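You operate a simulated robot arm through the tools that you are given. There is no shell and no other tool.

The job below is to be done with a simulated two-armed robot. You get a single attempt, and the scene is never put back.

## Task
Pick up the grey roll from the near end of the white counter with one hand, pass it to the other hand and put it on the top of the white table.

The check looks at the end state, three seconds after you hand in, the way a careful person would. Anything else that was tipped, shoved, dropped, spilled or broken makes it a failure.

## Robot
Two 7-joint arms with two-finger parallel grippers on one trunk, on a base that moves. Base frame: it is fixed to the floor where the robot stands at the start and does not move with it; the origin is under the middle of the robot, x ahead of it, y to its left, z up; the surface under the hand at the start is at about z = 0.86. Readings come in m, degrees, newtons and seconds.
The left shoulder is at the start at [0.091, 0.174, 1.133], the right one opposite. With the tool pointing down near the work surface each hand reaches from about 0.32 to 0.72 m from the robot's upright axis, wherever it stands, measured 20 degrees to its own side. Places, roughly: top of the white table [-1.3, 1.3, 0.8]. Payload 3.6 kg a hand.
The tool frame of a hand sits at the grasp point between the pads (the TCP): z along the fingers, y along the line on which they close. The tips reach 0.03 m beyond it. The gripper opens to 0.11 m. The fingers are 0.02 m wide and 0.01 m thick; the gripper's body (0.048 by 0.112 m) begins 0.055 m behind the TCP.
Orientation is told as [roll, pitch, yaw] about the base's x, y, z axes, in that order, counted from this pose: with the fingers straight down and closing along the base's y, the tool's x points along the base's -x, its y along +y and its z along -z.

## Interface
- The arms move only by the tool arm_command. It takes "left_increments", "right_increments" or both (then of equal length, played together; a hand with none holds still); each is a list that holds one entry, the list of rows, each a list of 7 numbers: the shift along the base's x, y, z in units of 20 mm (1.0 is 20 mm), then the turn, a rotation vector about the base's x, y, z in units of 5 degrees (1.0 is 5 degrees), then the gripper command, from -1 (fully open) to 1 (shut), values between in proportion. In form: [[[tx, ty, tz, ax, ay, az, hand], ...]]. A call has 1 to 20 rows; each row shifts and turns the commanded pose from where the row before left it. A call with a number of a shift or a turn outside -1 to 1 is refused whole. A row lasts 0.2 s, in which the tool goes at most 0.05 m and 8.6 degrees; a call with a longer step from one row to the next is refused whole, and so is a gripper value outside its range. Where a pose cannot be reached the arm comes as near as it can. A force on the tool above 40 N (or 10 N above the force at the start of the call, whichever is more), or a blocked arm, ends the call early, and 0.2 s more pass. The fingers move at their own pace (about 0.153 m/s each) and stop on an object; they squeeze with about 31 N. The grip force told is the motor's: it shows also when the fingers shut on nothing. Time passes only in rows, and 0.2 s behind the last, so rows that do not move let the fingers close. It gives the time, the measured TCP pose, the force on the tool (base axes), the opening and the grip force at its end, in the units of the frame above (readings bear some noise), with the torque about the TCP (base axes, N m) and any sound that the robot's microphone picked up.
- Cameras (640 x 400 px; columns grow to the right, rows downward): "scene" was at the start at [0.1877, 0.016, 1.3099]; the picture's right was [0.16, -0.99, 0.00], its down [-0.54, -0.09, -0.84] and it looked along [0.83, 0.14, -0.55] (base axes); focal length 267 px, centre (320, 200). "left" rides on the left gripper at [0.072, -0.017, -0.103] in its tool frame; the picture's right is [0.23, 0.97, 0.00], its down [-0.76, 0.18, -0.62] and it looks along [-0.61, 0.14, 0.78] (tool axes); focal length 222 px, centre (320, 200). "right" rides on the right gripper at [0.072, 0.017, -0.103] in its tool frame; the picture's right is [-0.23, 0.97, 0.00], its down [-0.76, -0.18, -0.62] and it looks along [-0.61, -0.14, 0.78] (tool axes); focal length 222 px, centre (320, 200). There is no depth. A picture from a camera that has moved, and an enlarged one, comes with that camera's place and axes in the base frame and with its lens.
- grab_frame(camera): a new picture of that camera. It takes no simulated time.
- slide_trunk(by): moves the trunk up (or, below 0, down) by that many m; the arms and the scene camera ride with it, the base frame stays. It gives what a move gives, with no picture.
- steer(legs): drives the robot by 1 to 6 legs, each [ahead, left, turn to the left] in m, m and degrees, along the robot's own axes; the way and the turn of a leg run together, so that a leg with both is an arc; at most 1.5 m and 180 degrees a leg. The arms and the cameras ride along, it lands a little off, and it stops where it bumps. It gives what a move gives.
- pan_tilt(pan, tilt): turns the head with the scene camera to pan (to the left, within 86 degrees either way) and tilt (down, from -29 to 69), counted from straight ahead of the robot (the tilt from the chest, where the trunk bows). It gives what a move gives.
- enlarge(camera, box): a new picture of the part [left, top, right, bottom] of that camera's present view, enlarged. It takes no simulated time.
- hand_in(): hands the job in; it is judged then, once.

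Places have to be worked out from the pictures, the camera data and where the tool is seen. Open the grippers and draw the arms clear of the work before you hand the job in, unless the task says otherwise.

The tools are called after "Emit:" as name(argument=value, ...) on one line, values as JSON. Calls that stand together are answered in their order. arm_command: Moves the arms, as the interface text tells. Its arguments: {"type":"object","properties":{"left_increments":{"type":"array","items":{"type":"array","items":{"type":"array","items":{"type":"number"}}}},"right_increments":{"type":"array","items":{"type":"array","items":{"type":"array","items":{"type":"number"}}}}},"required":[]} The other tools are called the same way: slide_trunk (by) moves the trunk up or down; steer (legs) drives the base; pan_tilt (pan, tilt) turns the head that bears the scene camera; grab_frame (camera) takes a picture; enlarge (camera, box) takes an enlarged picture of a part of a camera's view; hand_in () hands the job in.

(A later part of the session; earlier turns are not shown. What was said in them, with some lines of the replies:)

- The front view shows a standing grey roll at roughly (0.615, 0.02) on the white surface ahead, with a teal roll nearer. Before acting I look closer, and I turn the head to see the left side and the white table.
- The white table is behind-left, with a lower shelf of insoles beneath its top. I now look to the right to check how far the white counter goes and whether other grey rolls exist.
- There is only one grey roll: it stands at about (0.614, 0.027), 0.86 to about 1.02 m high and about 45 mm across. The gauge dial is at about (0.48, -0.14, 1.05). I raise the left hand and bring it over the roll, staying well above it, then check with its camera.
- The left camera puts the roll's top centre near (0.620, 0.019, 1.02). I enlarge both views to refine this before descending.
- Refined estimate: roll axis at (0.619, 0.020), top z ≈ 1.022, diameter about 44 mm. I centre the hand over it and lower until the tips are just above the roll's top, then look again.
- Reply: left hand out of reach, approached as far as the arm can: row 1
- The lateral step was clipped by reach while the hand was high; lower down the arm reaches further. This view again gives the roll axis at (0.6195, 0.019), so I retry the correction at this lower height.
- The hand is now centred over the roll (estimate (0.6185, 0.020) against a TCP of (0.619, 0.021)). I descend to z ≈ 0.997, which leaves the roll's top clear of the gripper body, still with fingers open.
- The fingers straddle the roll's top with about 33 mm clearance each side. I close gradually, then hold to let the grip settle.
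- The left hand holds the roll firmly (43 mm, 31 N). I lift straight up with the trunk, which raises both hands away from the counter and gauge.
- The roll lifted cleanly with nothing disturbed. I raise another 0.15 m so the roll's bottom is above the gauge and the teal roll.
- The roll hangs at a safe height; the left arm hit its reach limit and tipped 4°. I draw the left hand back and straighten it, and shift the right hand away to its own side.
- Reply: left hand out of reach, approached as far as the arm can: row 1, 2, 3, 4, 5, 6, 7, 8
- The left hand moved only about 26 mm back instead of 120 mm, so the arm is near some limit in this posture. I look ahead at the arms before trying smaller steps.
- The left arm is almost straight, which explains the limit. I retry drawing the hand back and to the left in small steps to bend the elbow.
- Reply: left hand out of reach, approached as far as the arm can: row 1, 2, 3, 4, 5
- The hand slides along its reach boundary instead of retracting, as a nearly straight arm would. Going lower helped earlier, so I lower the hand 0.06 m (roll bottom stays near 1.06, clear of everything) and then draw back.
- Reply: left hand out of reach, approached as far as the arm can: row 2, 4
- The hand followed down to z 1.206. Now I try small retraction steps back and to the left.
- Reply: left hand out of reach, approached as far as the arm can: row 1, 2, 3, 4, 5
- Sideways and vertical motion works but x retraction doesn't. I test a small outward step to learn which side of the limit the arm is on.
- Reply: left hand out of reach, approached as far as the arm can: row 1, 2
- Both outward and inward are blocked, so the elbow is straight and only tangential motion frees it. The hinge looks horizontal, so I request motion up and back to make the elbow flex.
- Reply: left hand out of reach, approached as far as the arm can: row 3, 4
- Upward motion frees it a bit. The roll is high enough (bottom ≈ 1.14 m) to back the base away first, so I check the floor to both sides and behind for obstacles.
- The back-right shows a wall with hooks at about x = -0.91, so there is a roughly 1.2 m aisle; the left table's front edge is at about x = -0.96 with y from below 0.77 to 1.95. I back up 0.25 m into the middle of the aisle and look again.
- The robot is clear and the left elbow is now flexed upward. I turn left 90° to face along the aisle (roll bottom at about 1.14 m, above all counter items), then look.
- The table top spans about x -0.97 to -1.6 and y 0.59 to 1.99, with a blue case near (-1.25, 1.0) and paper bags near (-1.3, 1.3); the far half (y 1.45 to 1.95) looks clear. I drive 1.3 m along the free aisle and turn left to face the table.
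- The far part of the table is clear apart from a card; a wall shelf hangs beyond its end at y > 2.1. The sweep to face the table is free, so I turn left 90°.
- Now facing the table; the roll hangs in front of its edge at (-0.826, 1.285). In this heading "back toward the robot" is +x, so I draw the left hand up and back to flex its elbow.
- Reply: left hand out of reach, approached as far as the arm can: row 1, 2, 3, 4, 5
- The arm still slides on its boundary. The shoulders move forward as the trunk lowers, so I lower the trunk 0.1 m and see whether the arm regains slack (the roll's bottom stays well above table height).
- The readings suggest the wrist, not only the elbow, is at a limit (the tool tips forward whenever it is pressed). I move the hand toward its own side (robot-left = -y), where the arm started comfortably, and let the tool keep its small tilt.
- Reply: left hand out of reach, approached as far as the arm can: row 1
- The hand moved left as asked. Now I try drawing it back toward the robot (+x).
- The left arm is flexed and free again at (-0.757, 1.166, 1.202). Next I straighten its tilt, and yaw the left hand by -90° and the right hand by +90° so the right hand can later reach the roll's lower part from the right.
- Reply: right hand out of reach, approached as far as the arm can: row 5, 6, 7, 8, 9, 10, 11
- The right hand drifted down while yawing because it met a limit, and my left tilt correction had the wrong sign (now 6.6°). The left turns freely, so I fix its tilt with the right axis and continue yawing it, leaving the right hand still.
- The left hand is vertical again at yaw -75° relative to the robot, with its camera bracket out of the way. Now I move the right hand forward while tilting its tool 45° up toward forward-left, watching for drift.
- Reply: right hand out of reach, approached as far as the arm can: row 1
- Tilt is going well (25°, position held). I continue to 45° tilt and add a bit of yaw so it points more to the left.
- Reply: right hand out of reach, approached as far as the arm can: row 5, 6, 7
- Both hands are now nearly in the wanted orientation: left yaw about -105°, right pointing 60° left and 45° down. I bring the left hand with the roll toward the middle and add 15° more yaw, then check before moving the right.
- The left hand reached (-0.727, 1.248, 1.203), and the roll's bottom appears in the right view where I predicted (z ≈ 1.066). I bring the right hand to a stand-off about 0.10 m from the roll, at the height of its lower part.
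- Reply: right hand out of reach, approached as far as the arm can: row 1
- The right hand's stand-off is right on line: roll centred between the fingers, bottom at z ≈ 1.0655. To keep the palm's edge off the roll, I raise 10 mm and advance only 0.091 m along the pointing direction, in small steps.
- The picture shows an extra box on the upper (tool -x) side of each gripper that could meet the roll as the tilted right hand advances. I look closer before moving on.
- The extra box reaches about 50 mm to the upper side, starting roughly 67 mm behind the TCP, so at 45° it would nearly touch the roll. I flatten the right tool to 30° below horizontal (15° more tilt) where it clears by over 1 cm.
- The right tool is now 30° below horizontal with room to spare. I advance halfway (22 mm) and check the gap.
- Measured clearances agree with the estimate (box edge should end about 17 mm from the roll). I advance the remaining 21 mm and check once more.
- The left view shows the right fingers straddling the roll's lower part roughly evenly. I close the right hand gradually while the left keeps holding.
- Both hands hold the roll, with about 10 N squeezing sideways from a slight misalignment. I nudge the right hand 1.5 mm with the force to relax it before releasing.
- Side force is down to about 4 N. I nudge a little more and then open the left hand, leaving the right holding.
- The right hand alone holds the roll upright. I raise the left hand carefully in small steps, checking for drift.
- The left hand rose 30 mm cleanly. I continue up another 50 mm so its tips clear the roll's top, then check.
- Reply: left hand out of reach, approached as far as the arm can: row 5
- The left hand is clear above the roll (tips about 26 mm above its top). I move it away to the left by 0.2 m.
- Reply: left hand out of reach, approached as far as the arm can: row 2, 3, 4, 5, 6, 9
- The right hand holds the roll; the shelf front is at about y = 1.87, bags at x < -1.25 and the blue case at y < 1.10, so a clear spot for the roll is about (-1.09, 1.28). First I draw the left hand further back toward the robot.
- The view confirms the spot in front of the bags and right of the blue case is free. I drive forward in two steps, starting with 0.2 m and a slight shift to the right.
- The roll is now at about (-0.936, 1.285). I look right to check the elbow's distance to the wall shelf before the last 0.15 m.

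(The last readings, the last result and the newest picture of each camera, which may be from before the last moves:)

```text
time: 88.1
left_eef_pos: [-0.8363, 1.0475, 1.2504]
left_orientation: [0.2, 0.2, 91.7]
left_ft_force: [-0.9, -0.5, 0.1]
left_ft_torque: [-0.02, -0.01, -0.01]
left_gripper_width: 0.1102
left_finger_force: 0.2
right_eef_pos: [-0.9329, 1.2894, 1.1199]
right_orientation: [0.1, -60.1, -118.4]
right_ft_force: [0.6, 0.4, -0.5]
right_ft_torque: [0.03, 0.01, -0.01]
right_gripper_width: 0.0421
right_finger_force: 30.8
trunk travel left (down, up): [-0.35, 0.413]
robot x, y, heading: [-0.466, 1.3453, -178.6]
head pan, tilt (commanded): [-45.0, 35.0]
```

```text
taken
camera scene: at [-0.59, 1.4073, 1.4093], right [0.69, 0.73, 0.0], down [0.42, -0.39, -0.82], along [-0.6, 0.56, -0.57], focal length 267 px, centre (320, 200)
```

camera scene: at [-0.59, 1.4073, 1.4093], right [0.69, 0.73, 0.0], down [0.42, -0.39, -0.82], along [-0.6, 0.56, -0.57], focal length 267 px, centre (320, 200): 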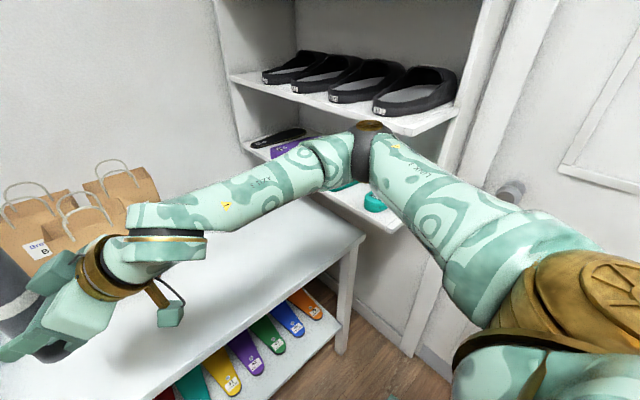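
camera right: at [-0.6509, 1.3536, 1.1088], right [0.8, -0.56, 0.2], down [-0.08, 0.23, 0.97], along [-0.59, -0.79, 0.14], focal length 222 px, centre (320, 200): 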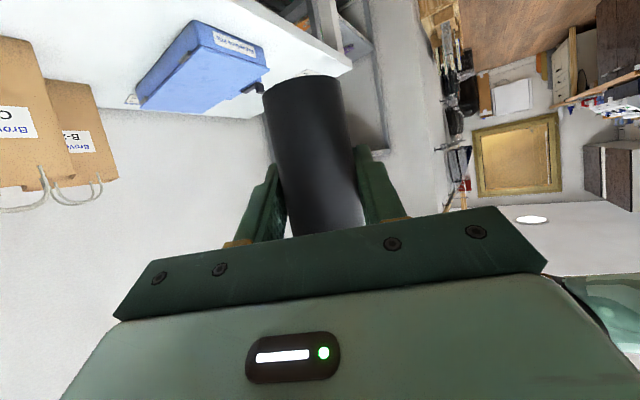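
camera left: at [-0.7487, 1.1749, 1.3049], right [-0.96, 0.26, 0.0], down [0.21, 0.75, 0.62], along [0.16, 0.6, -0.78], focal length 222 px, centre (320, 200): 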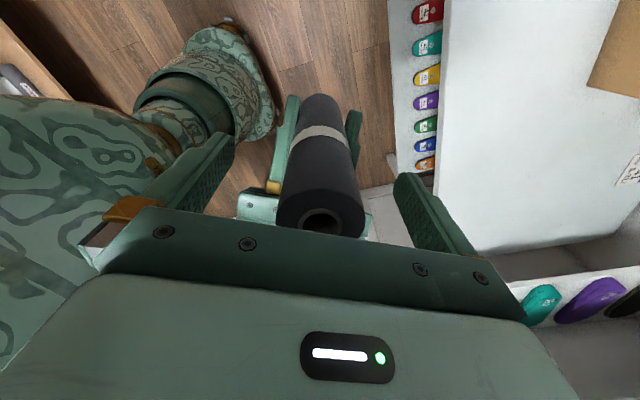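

The elbow computes to (-0.81, 1.70) against a shelf front at y ≈ 1.87, leaving about 12 cm as I move straight ahead. I drive the last 0.15 m.

Emit:
steer(legs=[[0.15, 0, 0]])

Emit:
grab_frame(camera="scene")

Emit:
pan_tilt(pan=10, tilt=45)

Emit:
grab_frame(camera="scene")

```text
time: 89.5
left_eef_pos: [-0.9895, 1.0458, 1.2488]
left_orientation: [0.2, 0.1, 91.3]
left_ft_force: [-0.4, 0.0, 0.2]
left_ft_torque: [0.01, -0.03, 0.01]
left_gripper_width: 0.1102
left_finger_force: 0.2
right_eef_pos: [-1.0847, 1.2868, 1.1203]
right_orientation: [0.2, -60.1, -118.8]
right_ft_force: [0.6, 0.1, -0.8]
right_ft_torque: [0.0, 0.0, 0.04]
right_gripper_width: 0.0422
right_finger_force: 31.4
trunk travel left (down, up): [-0.35, 0.413]
robot x, y, heading: [-0.6145, 1.3435, -178.7]
head pan, tilt (commanded): [-45.0, 35.0]
```

```text
taken
camera scene: at [-0.742, 1.4041, 1.4091], right [0.69, 0.72, 0.0], down [0.42, -0.4, -0.82], along [-0.59, 0.57, -0.57], focal length 267 px, centre (320, 200)
```

scene: 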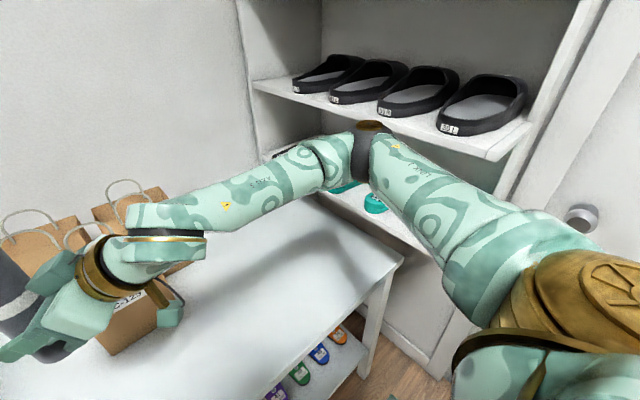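

```text
time: 90.8
left_eef_pos: [-0.9888, 1.0466, 1.2496]
left_orientation: [0.2, 0.1, 91.3]
left_ft_force: [-0.7, 0.8, 0.4]
left_ft_torque: [0.0, -0.01, -0.01]
left_gripper_width: 0.1099
left_finger_force: 0.2
right_eef_pos: [-1.0839, 1.2886, 1.12]
right_orientation: [0.0, -60.1, -118.7]
right_ft_force: [-0.2, -1.2, -0.8]
right_ft_torque: [-0.02, 0.01, 0.04]
right_gripper_width: 0.0421
right_finger_force: 31.0
trunk travel left (down, up): [-0.35, 0.413]
robot x, y, heading: [-0.6157, 1.3443, -178.8]
head pan, tilt (commanded): [10.0, 45.0]
```

```text
taken
camera scene: at [-0.7564, 1.3275, 1.3945], right [-0.2, 0.98, 0.0], down [0.69, 0.14, -0.71], along [-0.69, -0.14, -0.71], focal length 267 px, centre (320, 200)
```

scene: 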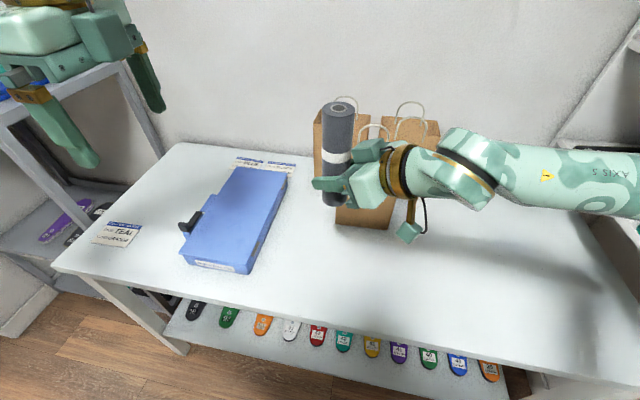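

The roll hangs at about (-1.086, 1.284), 0.16 m in front of the bags and 0.11 m inside the table edge, with the shelf clear of the arm. I lower the trunk 0.1 m and check that the right hand keeps its pose.

Emit:
slide_trunk(by=-0.1)

Emit:
grab_frame(camera="scene")

```text
time: 92.1
left_eef_pos: [-1.0125, 1.0441, 1.1284]
left_orientation: [-3.4, 0.2, 91.7]
left_ft_force: [0.0, -0.7, 0.6]
left_ft_torque: [-0.01, 0.01, 0.01]
left_gripper_width: 0.1103
left_finger_force: 0.0
right_eef_pos: [-1.0828, 1.2879, 1.0193]
right_orientation: [-0.1, -60.2, -118.7]
right_ft_force: [0.5, -0.4, -0.6]
right_ft_torque: [0.0, -0.02, -0.02]
right_gripper_width: 0.0422
right_finger_force: 31.0
trunk travel left (down, up): [-0.25, 0.513]
robot x, y, heading: [-0.6155, 1.3443, -178.4]
head pan, tilt (commanded): [10.0, 45.0]
```

```text
taken
camera scene: at [-0.7973, 1.3266, 1.2925], right [-0.2, 0.98, 0.0], down [0.69, 0.14, -0.71], along [-0.69, -0.14, -0.71], focal length 267 px, centre (320, 200)
```

scene: 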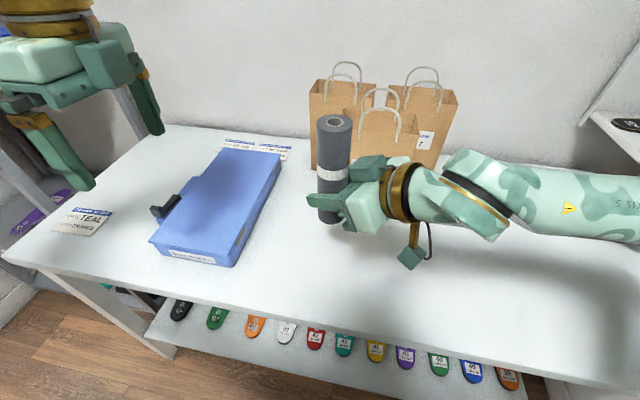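

The right hand kept its pose exactly, but the left drifts when the trunk lowers, so I'll do the remaining descent with the right arm. I lower it 0.06 m first and check for drift.

Emit:
arm_command(right_increments=[[[0, 0, -0.75, 0, 0, 0, 1], [0, 0, -0.75, 0, 0, 0, 1], [0, 0, -0.75, 0, 0, 0, 1], [0, 0, -0.75, 0, 0, 0, 1], [0, 0, 0, 0, 0, 0, 1]]])

Emit:
grab_frame(camera="scene")

```text
time: 93.3
left_eef_pos: [-1.0139, 1.0434, 1.1274]
left_orientation: [-3.5, 0.1, 91.6]
left_ft_force: [0.0, -0.2, 0.0]
left_ft_torque: [0.0, -0.01, -0.02]
left_gripper_width: 0.1101
left_finger_force: 0.0
right_eef_pos: [-1.0843, 1.2889, 0.9584]
right_orientation: [0.0, -60.1, -118.7]
right_ft_force: [-0.6, 0.0, 0.2]
right_ft_torque: [-0.01, -0.02, 0.02]
right_gripper_width: 0.042
right_finger_force: 31.5
trunk travel left (down, up): [-0.25, 0.513]
robot x, y, heading: [-0.6169, 1.342, -178.9]
head pan, tilt (commanded): [10.0, 45.0]
```

```text
taken
camera scene: at [-0.798, 1.3264, 1.2923], right [-0.2, 0.98, 0.0], down [0.69, 0.14, -0.71], along [-0.69, -0.14, -0.71], focal length 267 px, centre (320, 200)
```

scene: 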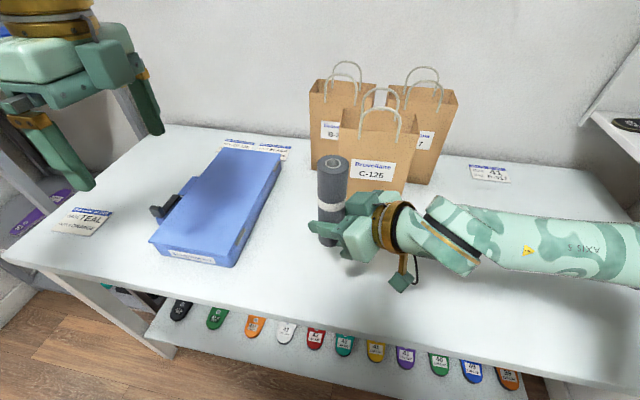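

The right arm lowers cleanly (TCP z 0.958, roll bottom ≈ 0.904). I check the forearm and elbow clearance over the table's right end before going on.

Emit:
pan_tilt(pan=-45, tilt=40)

Emit:
grab_frame(camera="scene")

```text
time: 94.5
left_eef_pos: [-1.0125, 1.0434, 1.1274]
left_orientation: [-3.5, 0.2, 91.5]
left_ft_force: [-0.1, -0.4, 0.3]
left_ft_torque: [-0.03, -0.02, 0.0]
left_gripper_width: 0.1101
left_finger_force: 0.2
right_eef_pos: [-1.084, 1.2879, 0.9591]
right_orientation: [0.1, -60.1, -118.7]
right_ft_force: [0.9, 0.5, -0.4]
right_ft_torque: [-0.01, -0.01, 0.01]
right_gripper_width: 0.0421
right_finger_force: 30.9
trunk travel left (down, up): [-0.25, 0.513]
robot x, y, heading: [-0.6166, 1.3436, -178.5]
head pan, tilt (commanded): [-45.0, 40.0]
```

```text
taken
camera scene: at [-0.7798, 1.4011, 1.2995], right [0.69, 0.72, 0.0], down [0.47, -0.44, -0.77], along [-0.55, 0.53, -0.64], focal length 267 px, centre (320, 200)
```

scene: 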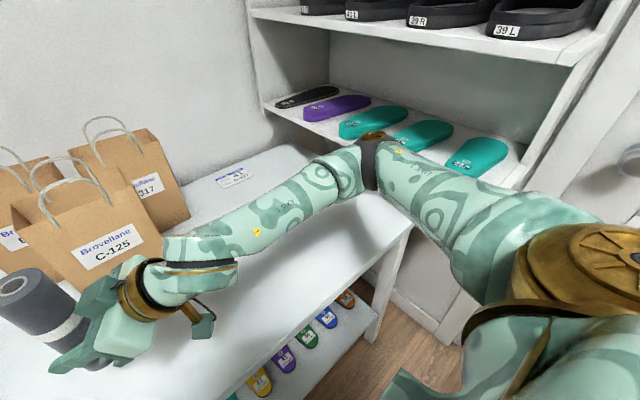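

The elbow is about 0.28 m above the table and 0.12 m clear of the shelf. I lower another 0.08 m, leaving about 25 mm to the table.

Emit:
arm_command(right_increments=[[[0, 0, -0.8, 0, 0, 0, 1], [0, 0, -0.8, 0, 0, 0, 1], [0, 0, -0.8, 0, 0, 0, 1], [0, 0, -0.8, 0, 0, 0, 1], [0, 0, -0.8, 0, 0, 0, 1], [0, 0, 0, 0, 0, 0, 1]]])

Emit:
pan_tilt(pan=10, tilt=45)

Emit:
grab_frame(camera="scene")

Emit:
grab_frame(camera="right")

```text
time: 95.9
left_eef_pos: [-1.0136, 1.0436, 1.1252]
left_orientation: [-3.4, 0.2, 91.5]
left_ft_force: [0.6, 1.4, 0.2]
left_ft_torque: [0.04, -0.02, 0.04]
left_gripper_width: 0.1102
left_finger_force: 0.1
right_eef_pos: [-1.0853, 1.2874, 0.8782]
right_orientation: [0.1, -60.1, -118.7]
right_ft_force: [-0.4, 0.5, -1.0]
right_ft_torque: [-0.01, -0.03, 0.0]
right_gripper_width: 0.042
right_finger_force: 30.7
trunk travel left (down, up): [-0.25, 0.513]
robot x, y, heading: [-0.6139, 1.3432, -178.8]
head pan, tilt (commanded): [-45.0, 40.0]
```

```text
time: 97.2
left_eef_pos: [-1.0126, 1.044, 1.1277]
left_orientation: [-3.6, 0.2, 91.6]
left_ft_force: [0.1, -0.9, -0.4]
left_ft_torque: [-0.03, 0.02, -0.02]
left_gripper_width: 0.1103
left_finger_force: 0.0
right_eef_pos: [-1.0847, 1.2865, 0.8795]
right_orientation: [0.1, -60.1, -118.7]
right_ft_force: [-0.7, 0.3, -1.2]
right_ft_torque: [0.02, 0.0, -0.02]
right_gripper_width: 0.042
right_finger_force: 30.9
trunk travel left (down, up): [-0.25, 0.513]
robot x, y, heading: [-0.6154, 1.3432, -178.6]
head pan, tilt (commanded): [10.0, 45.0]
```

```text
taken
camera scene: at [-0.798, 1.3265, 1.2923], right [-0.2, 0.98, 0.0], down [0.69, 0.14, -0.71], along [-0.69, -0.14, -0.71], focal length 267 px, centre (320, 200)
```

scene: 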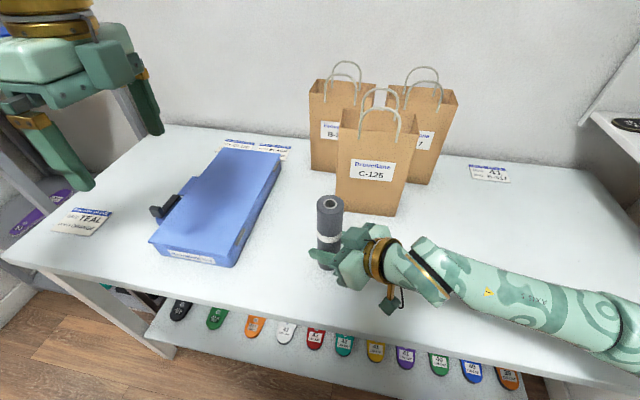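

```text
taken
camera right: at [-1.01, 1.3884, 0.8676], right [0.8, -0.57, 0.2], down [-0.08, 0.23, 0.97], along [-0.59, -0.79, 0.14], focal length 222 px, centre (320, 200)
```

right: 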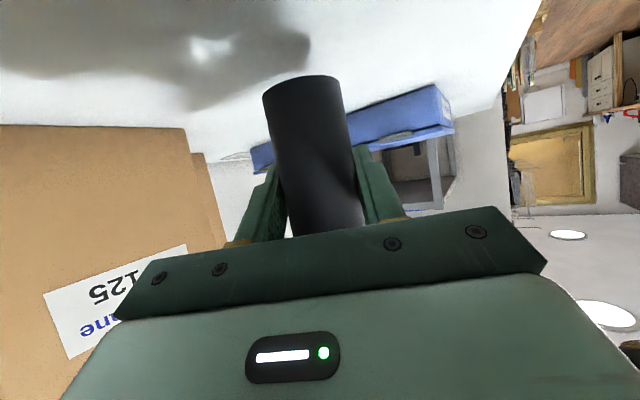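

About 25 mm remains to the table, and arm, bags and case are clear. I lower another 18 mm slowly, watching the force.

Emit:
arm_command(right_increments=[[[0, 0, -0.25, 0, 0, 0, 1], [0, 0, -0.25, 0, 0, 0, 1], [0, 0, -0.2, 0, 0, 0, 1], [0, 0, -0.2, 0, 0, 0, 1], [0, 0, 0, 0, 0, 0, 1]]])

Emit:
enlarge(camera="scene", box=[270, 170, 430, 310])

Emit:
grab_frame(camera="right")

```text
time: 98.4
left_eef_pos: [-1.0129, 1.0441, 1.127]
left_orientation: [-3.5, 0.0, 91.7]
left_ft_force: [0.0, -0.4, -0.2]
left_ft_torque: [-0.01, 0.02, 0.02]
left_gripper_width: 0.1099
left_finger_force: 0.1
right_eef_pos: [-1.0847, 1.2879, 0.862]
right_orientation: [0.1, -60.1, -118.7]
right_ft_force: [0.2, 0.8, -0.4]
right_ft_torque: [-0.01, -0.02, 0.0]
right_gripper_width: 0.0421
right_finger_force: 31.6
trunk travel left (down, up): [-0.25, 0.513]
robot x, y, heading: [-0.6176, 1.3426, -178.8]
head pan, tilt (commanded): [10.0, 45.0]
```

```text
2.86 times, centred on (350, 240) of scene
camera zoom: at [-0.798, 1.3264, 1.2923], right [-0.2, 0.98, 0.0], down [0.69, 0.14, -0.71], along [-0.69, -0.14, -0.71], focal length 764 px, centre (234, 86)
```

zoom: 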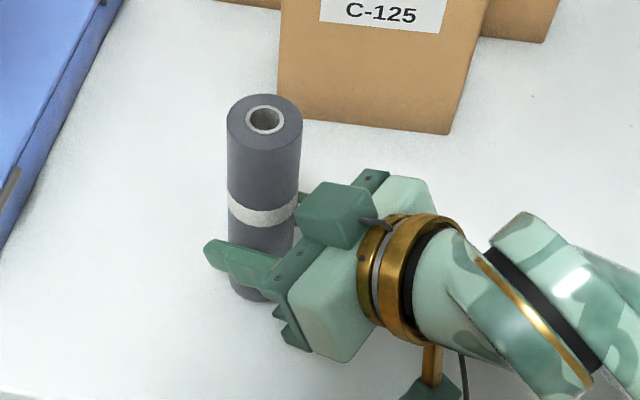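

```text
taken
camera right: at [-1.0095, 1.3894, 0.8496], right [0.8, -0.57, 0.2], down [-0.08, 0.23, 0.97], along [-0.59, -0.79, 0.14], focal length 222 px, centre (320, 200)
```

right: 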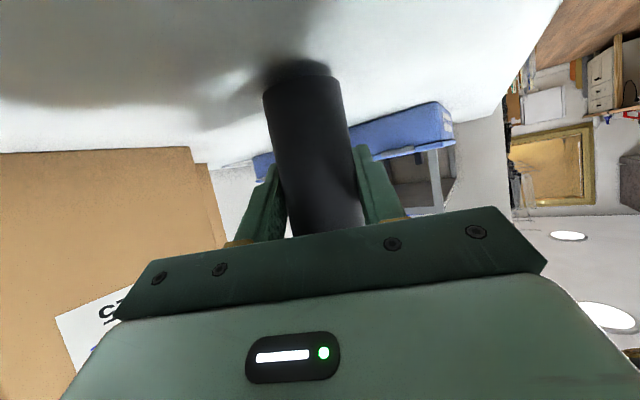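

The shadow is nearly meeting the roll's bottom, so only a few millimetres remain. I lower in 2 mm steps and read the force.

Emit:
arm_command(right_increments=[[[0, 0, -0.1, 0, 0, 0, 1], [0, 0, -0.1, 0, 0, 0, 1], [0, 0, 0, 0, 0, 0, 1]]])

```text
time: 99.2
left_eef_pos: [-1.0133, 1.042, 1.1265]
left_orientation: [-3.5, 0.1, 91.6]
left_ft_force: [0.1, 0.0, 1.3]
left_ft_torque: [0.02, 0.02, -0.02]
left_gripper_width: 0.1101
left_finger_force: 0.1
right_eef_pos: [-1.0852, 1.2878, 0.8576]
right_orientation: [0.0, -60.2, -118.6]
right_ft_force: [-0.3, 0.0, -1.5]
right_ft_torque: [0.03, -0.04, 0.0]
right_gripper_width: 0.0419
right_finger_force: 31.4
trunk travel left (down, up): [-0.25, 0.513]
robot x, y, heading: [-0.6135, 1.3412, -178.6]
head pan, tilt (commanded): [10.0, 45.0]
```

No contact yet at TCP z 0.858. I continue with 2 mm, then 1 mm steps.

Emit:
arm_command(right_increments=[[[0, 0, -0.1, 0, 0, 0, 1], [0, 0, -0.05, 0, 0, 0, 1], [0, 0, 0, 0, 0, 0, 1]]])

Emit:
enlarge(camera="right", box=[200, 30, 440, 180])

```text
time: 100.0
left_eef_pos: [-1.0127, 1.0433, 1.127]
left_orientation: [-3.5, 0.2, 91.5]
left_ft_force: [0.4, 0.6, -0.9]
left_ft_torque: [-0.02, 0.03, 0.0]
left_gripper_width: 0.11
left_finger_force: 0.1
right_eef_pos: [-1.0853, 1.2876, 0.8537]
right_orientation: [0.2, -60.1, -118.7]
right_ft_force: [-0.4, 0.0, -0.6]
right_ft_torque: [-0.02, -0.02, -0.01]
right_gripper_width: 0.0419
right_finger_force: 31.3
trunk travel left (down, up): [-0.25, 0.513]
robot x, y, heading: [-0.6177, 1.3441, -178.7]
head pan, tilt (commanded): [10.0, 45.0]
```

```text
2.67 times, centred on (320, 105) of right
camera zoom: at [-1.0098, 1.3899, 0.843], right [0.8, -0.57, 0.2], down [-0.08, 0.23, 0.97], along [-0.59, -0.79, 0.14], focal length 592 px, centre (320, 453)
```

zoom: 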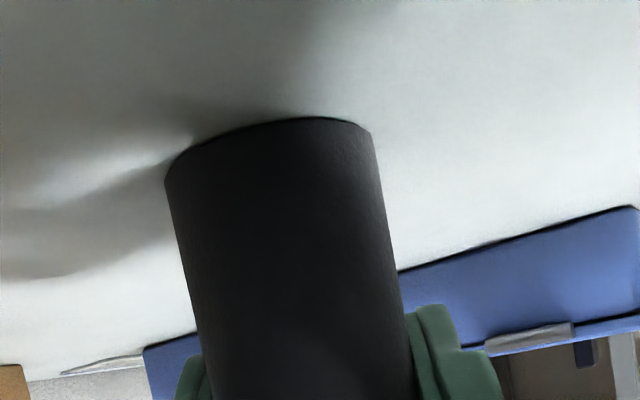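

The roll looks to be within a millimetre or two of the table. I continue in 1 mm steps.

Emit:
arm_command(right_increments=[[[0, 0, -0.05, 0, 0, 0, 1], [0, 0, -0.05, 0, 0, 0, 1], [0, 0, 0, 0, 0, 0, 1]]])

```text
time: 100.8
left_eef_pos: [-1.0124, 1.0444, 1.1275]
left_orientation: [-3.5, 0.1, 91.6]
left_ft_force: [0.2, 0.4, -0.1]
left_ft_torque: [0.01, 0.02, 0.0]
left_gripper_width: 0.11
left_finger_force: 0.1
right_eef_pos: [-1.0852, 1.2887, 0.8536]
right_orientation: [-0.1, -60.2, -118.6]
right_ft_force: [0.1, 2.6, 7.5]
right_ft_torque: [0.03, -0.13, 0.03]
right_gripper_width: 0.0416
right_finger_force: 30.7
trunk travel left (down, up): [-0.25, 0.513]
robot x, y, heading: [-0.6162, 1.3407, -178.6]
head pan, tilt (commanded): [10.0, 45.0]
```

Contact: 7.5 N upward, so the roll stands on the table. I relieve half a millimetre and open the right fingers gradually.

Emit:
arm_command(right_increments=[[[0, 0, 0.03, 0, 0, 0, 1], [0, 0, 0, 0, 0, 0, 0.2], [0, 0, 0, 0, 0, 0, 0.1], [0, 0, 0, 0, 0, 0, -0.1], [0, 0, 0, 0, 0, 0, -0.4], [0, 0, 0, 0, 0, 0, -0.8], [0, 0, 0, 0, 0, 0, -0.8]]])

Emit:
grab_frame(camera="right")

Emit:
enlarge(camera="scene", box=[270, 170, 430, 310])

```text
time: 102.4
left_eef_pos: [-1.0128, 1.0443, 1.1276]
left_orientation: [-3.5, 0.1, 91.6]
left_ft_force: [-0.1, 0.2, -0.5]
left_ft_torque: [0.0, 0.02, 0.0]
left_gripper_width: 0.11
left_finger_force: 0.0
right_eef_pos: [-1.0842, 1.2873, 0.855]
right_orientation: [0.1, -60.1, -118.6]
right_ft_force: [0.1, -0.3, 0.8]
right_ft_torque: [0.02, -0.01, 0.02]
right_gripper_width: 0.0993
right_finger_force: 0.1
trunk travel left (down, up): [-0.25, 0.513]
robot x, y, heading: [-0.6169, 1.3443, -178.8]
head pan, tilt (commanded): [10.0, 45.0]
```

```text
taken
camera right: at [-1.0097, 1.3894, 0.8422], right [0.8, -0.57, 0.2], down [-0.08, 0.23, 0.97], along [-0.59, -0.79, 0.14], focal length 222 px, centre (320, 200)
```

right: 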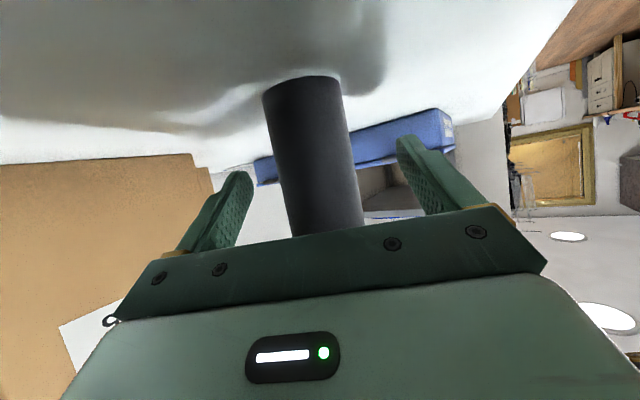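

```text
2.86 times, centred on (350, 240) of scene
camera zoom: at [-0.798, 1.3265, 1.2923], right [-0.2, 0.98, 0.0], down [0.69, 0.14, -0.71], along [-0.69, -0.14, -0.71], focal length 764 px, centre (234, 86)
```

zoom: 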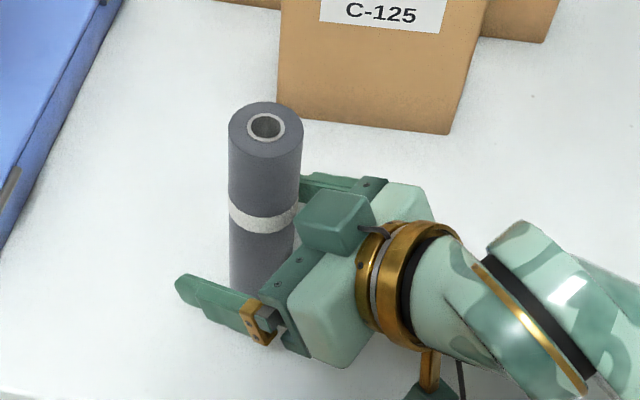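

The roll stands upright on its own with the fingers open on both sides. I back the right hand straight out along its own axis (back, right and up).

Emit:
arm_command(right_increments=[[[0.2, 0.38, 0.23, 0, 0, 0, -0.8], [0.3, 0.57, 0.34, 0, 0, 0, -0.8], [0.4, 0.75, 0.45, 0, 0, 0, -0.8], [0.4, 0.75, 0.45, 0, 0, 0, -0.8], [0.2, 0.38, 0.23, 0, 0, 0, -0.8], [0, 0, 0, 0, 0, 0, -0.8]]])

Emit:
grab_frame(camera="scene")

Emit:
pan_tilt(pan=-45, tilt=40)

Emit:
grab_frame(camera="scene")

```text
time: 103.8
left_eef_pos: [-1.0135, 1.0435, 1.1266]
left_orientation: [-3.5, 0.1, 91.7]
left_ft_force: [-0.1, 0.2, 0.2]
left_ft_torque: [0.01, -0.01, 0.0]
left_gripper_width: 0.1101
left_finger_force: 0.0
right_eef_pos: [-1.0554, 1.3454, 0.8882]
right_orientation: [0.1, -60.1, -118.7]
right_ft_force: [1.0, -0.8, 0.2]
right_ft_torque: [-0.01, -0.01, -0.03]
right_gripper_width: 0.0989
right_finger_force: 0.0
trunk travel left (down, up): [-0.25, 0.513]
robot x, y, heading: [-0.6147, 1.3425, -178.6]
head pan, tilt (commanded): [10.0, 45.0]
```

```text
taken
camera scene: at [-0.798, 1.3265, 1.2922], right [-0.2, 0.98, 0.0], down [0.69, 0.14, -0.71], along [-0.69, -0.14, -0.71], focal length 267 px, centre (320, 200)
```

scene: 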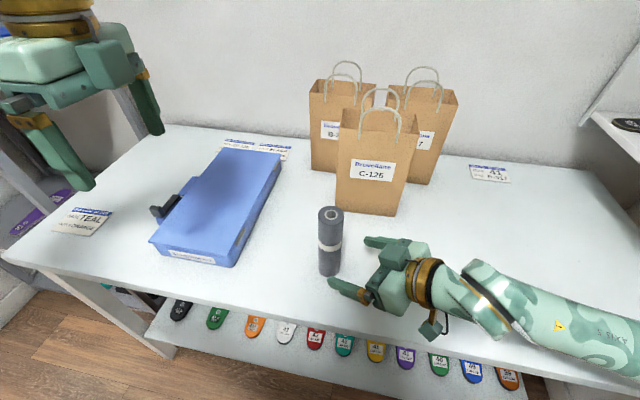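

```text
time: 105.0
left_eef_pos: [-1.0137, 1.0443, 1.1271]
left_orientation: [-3.4, 0.2, 91.6]
left_ft_force: [0.4, 0.0, -0.5]
left_ft_torque: [0.0, -0.04, 0.01]
left_gripper_width: 0.1099
left_finger_force: 0.0
right_eef_pos: [-1.0539, 1.3457, 0.8883]
right_orientation: [0.1, -60.1, -118.7]
right_ft_force: [0.5, -0.7, 0.3]
right_ft_torque: [0.0, 0.0, 0.01]
right_gripper_width: 0.0988
right_finger_force: 0.0
trunk travel left (down, up): [-0.25, 0.513]
robot x, y, heading: [-0.6143, 1.3417, -178.9]
head pan, tilt (commanded): [-45.0, 40.0]
```

```text
taken
camera scene: at [-0.7798, 1.4011, 1.2995], right [0.69, 0.72, 0.0], down [0.47, -0.44, -0.77], along [-0.55, 0.53, -0.64], focal length 267 px, centre (320, 200)
```

scene: 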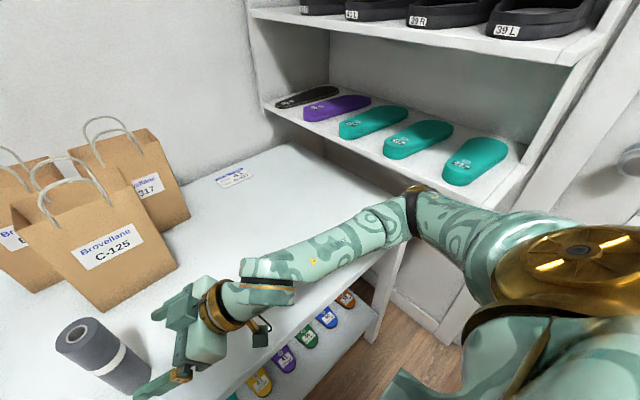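

The roll stands free and both hands are clear of it. I raise the right hand away from the table before backing the base off.

Emit:
arm_command(right_increments=[[[0.2, 0.3, 0.8, 0, 0, 0, -1], [0.2, 0.3, 0.8, 0, 0, 0, -1], [0.2, 0.2, 0.8, 0, 0, 0, -1], [0.2, 0.1, 0.8, 0, 0, 0, -1], [0.2, 0, 0.8, 0, 0, 0, -1], [0.2, 0, 0.8, 0, 0, 0, -1], [0, 0, 0, 0, 0, 0, -1]]])

Emit:
grab_frame(camera="scene")

```text
time: 106.6
left_eef_pos: [-1.0141, 1.0438, 1.1265]
left_orientation: [-3.5, 0.1, 91.7]
left_ft_force: [1.1, -0.4, -0.1]
left_ft_torque: [0.02, 0.0, 0.01]
left_gripper_width: 0.11
left_finger_force: 0.0
right_eef_pos: [-1.0301, 1.364, 0.9843]
right_orientation: [0.2, -60.1, -118.7]
right_ft_force: [-0.3, 0.0, 0.6]
right_ft_torque: [0.0, 0.0, 0.03]
right_gripper_width: 0.11
right_finger_force: 0.0
trunk travel left (down, up): [-0.25, 0.513]
robot x, y, heading: [-0.615, 1.3424, -178.6]
head pan, tilt (commanded): [-45.0, 40.0]
```

```text
taken
camera scene: at [-0.7798, 1.4012, 1.2995], right [0.69, 0.72, 0.0], down [0.47, -0.44, -0.77], along [-0.55, 0.53, -0.64], focal length 267 px, centre (320, 200)
```

scene: 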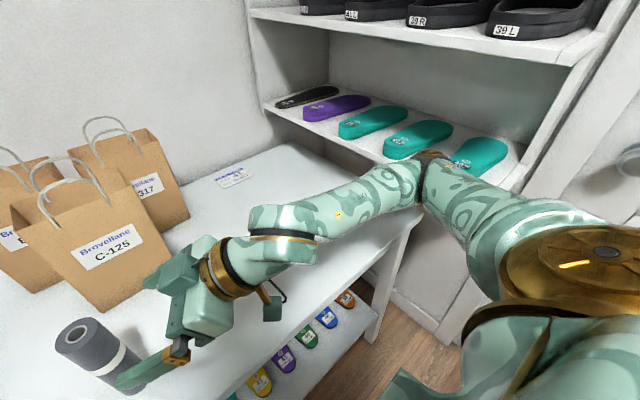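

Everything is clear, so I back the base straight away from the table by 0.3 m and take a last look.

Emit:
steer(legs=[[-0.3, 0, 0]])

Emit:
pan_tilt(pan=0, tilt=35)

Emit:
grab_frame(camera="scene")

Emit:
enlarge(camera="scene", box=[200, 80, 440, 260])

```text
time: 108.6
left_eef_pos: [-0.7101, 1.0481, 1.1266]
left_orientation: [-3.5, 0.2, 92.0]
left_ft_force: [0.2, 0.5, 0.7]
left_ft_torque: [0.0, 0.01, 0.04]
left_gripper_width: 0.1099
left_finger_force: 0.0
right_eef_pos: [-0.7289, 1.3687, 0.9833]
right_orientation: [-0.1, -60.2, -118.3]
right_ft_force: [0.3, 0.2, -0.1]
right_ft_torque: [-0.01, 0.0, 0.0]
right_gripper_width: 0.1104
right_finger_force: 0.0
trunk travel left (down, up): [-0.25, 0.513]
robot x, y, heading: [-0.318, 1.3503, -178.1]
head pan, tilt (commanded): [-45.0, 40.0]
```

```text
time: 109.8
left_eef_pos: [-0.7124, 1.0487, 1.1271]
left_orientation: [-3.5, 0.2, 92.0]
left_ft_force: [0.1, 0.5, -0.7]
left_ft_torque: [0.02, 0.01, -0.03]
left_gripper_width: 0.1098
left_finger_force: 0.1
right_eef_pos: [-0.7298, 1.3676, 0.9828]
right_orientation: [0.0, -60.1, -118.3]
right_ft_force: [-0.6, -0.4, 0.0]
right_ft_torque: [-0.04, 0.03, 0.0]
right_gripper_width: 0.1099
right_finger_force: 0.0
trunk travel left (down, up): [-0.25, 0.513]
robot x, y, heading: [-0.3139, 1.3518, -178.4]
head pan, tilt (commanded): [0.0, 35.0]
```

```text
taken
camera scene: at [-0.5072, 1.3471, 1.3071], right [-0.03, 1.0, 0.0], down [0.57, 0.02, -0.82], along [-0.82, -0.02, -0.57], focal length 267 px, centre (320, 200)
```

scene: 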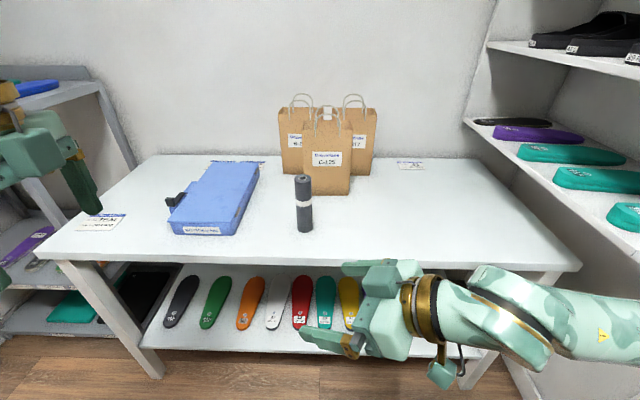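

```text
2.22 times, centred on (320, 170) of scene
camera zoom: at [-0.5072, 1.3471, 1.3071], right [-0.03, 1.0, 0.0], down [0.57, 0.02, -0.82], along [-0.82, -0.02, -0.57], focal length 594 px, centre (320, 267)
```

zoom: 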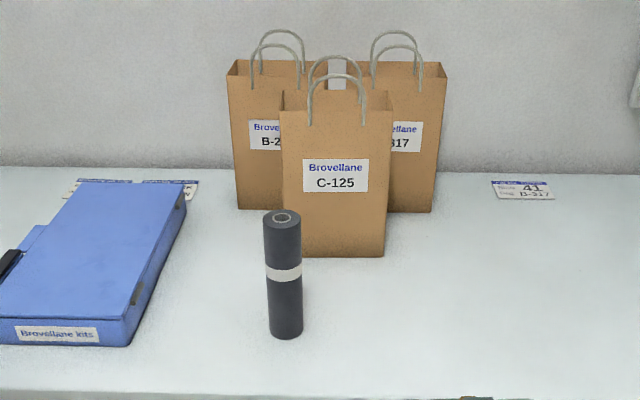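

The grey roll stands upright on the white table, and the bags, case and shelves are as they were. Both grippers are open and clear of the table, so I hand in.

Emit:
hand_in()

```text
The job is handed in.
```

The grey roll is standing upright on the white table and I've handed the job in. I don't have the check's result.

- **Pick and pass:** the left hand lifted the roll from the counter. The right hand then took it by its lower part before the left let go.
- **Placement:** the right hand set it down at about (-1.09, 1.28), roughly 0.11 m in from the table's front edge. It sits in front of the paper bags and to the right of the blue case.
- **Surroundings:** the last pictures of the table show the bags, blue case and shelves where they were. Nothing on the counter had moved when I last saw it, as I backed away.
- **Arms:** both grippers are open, and I backed the robot about 0.3 m away from the table before handing in.
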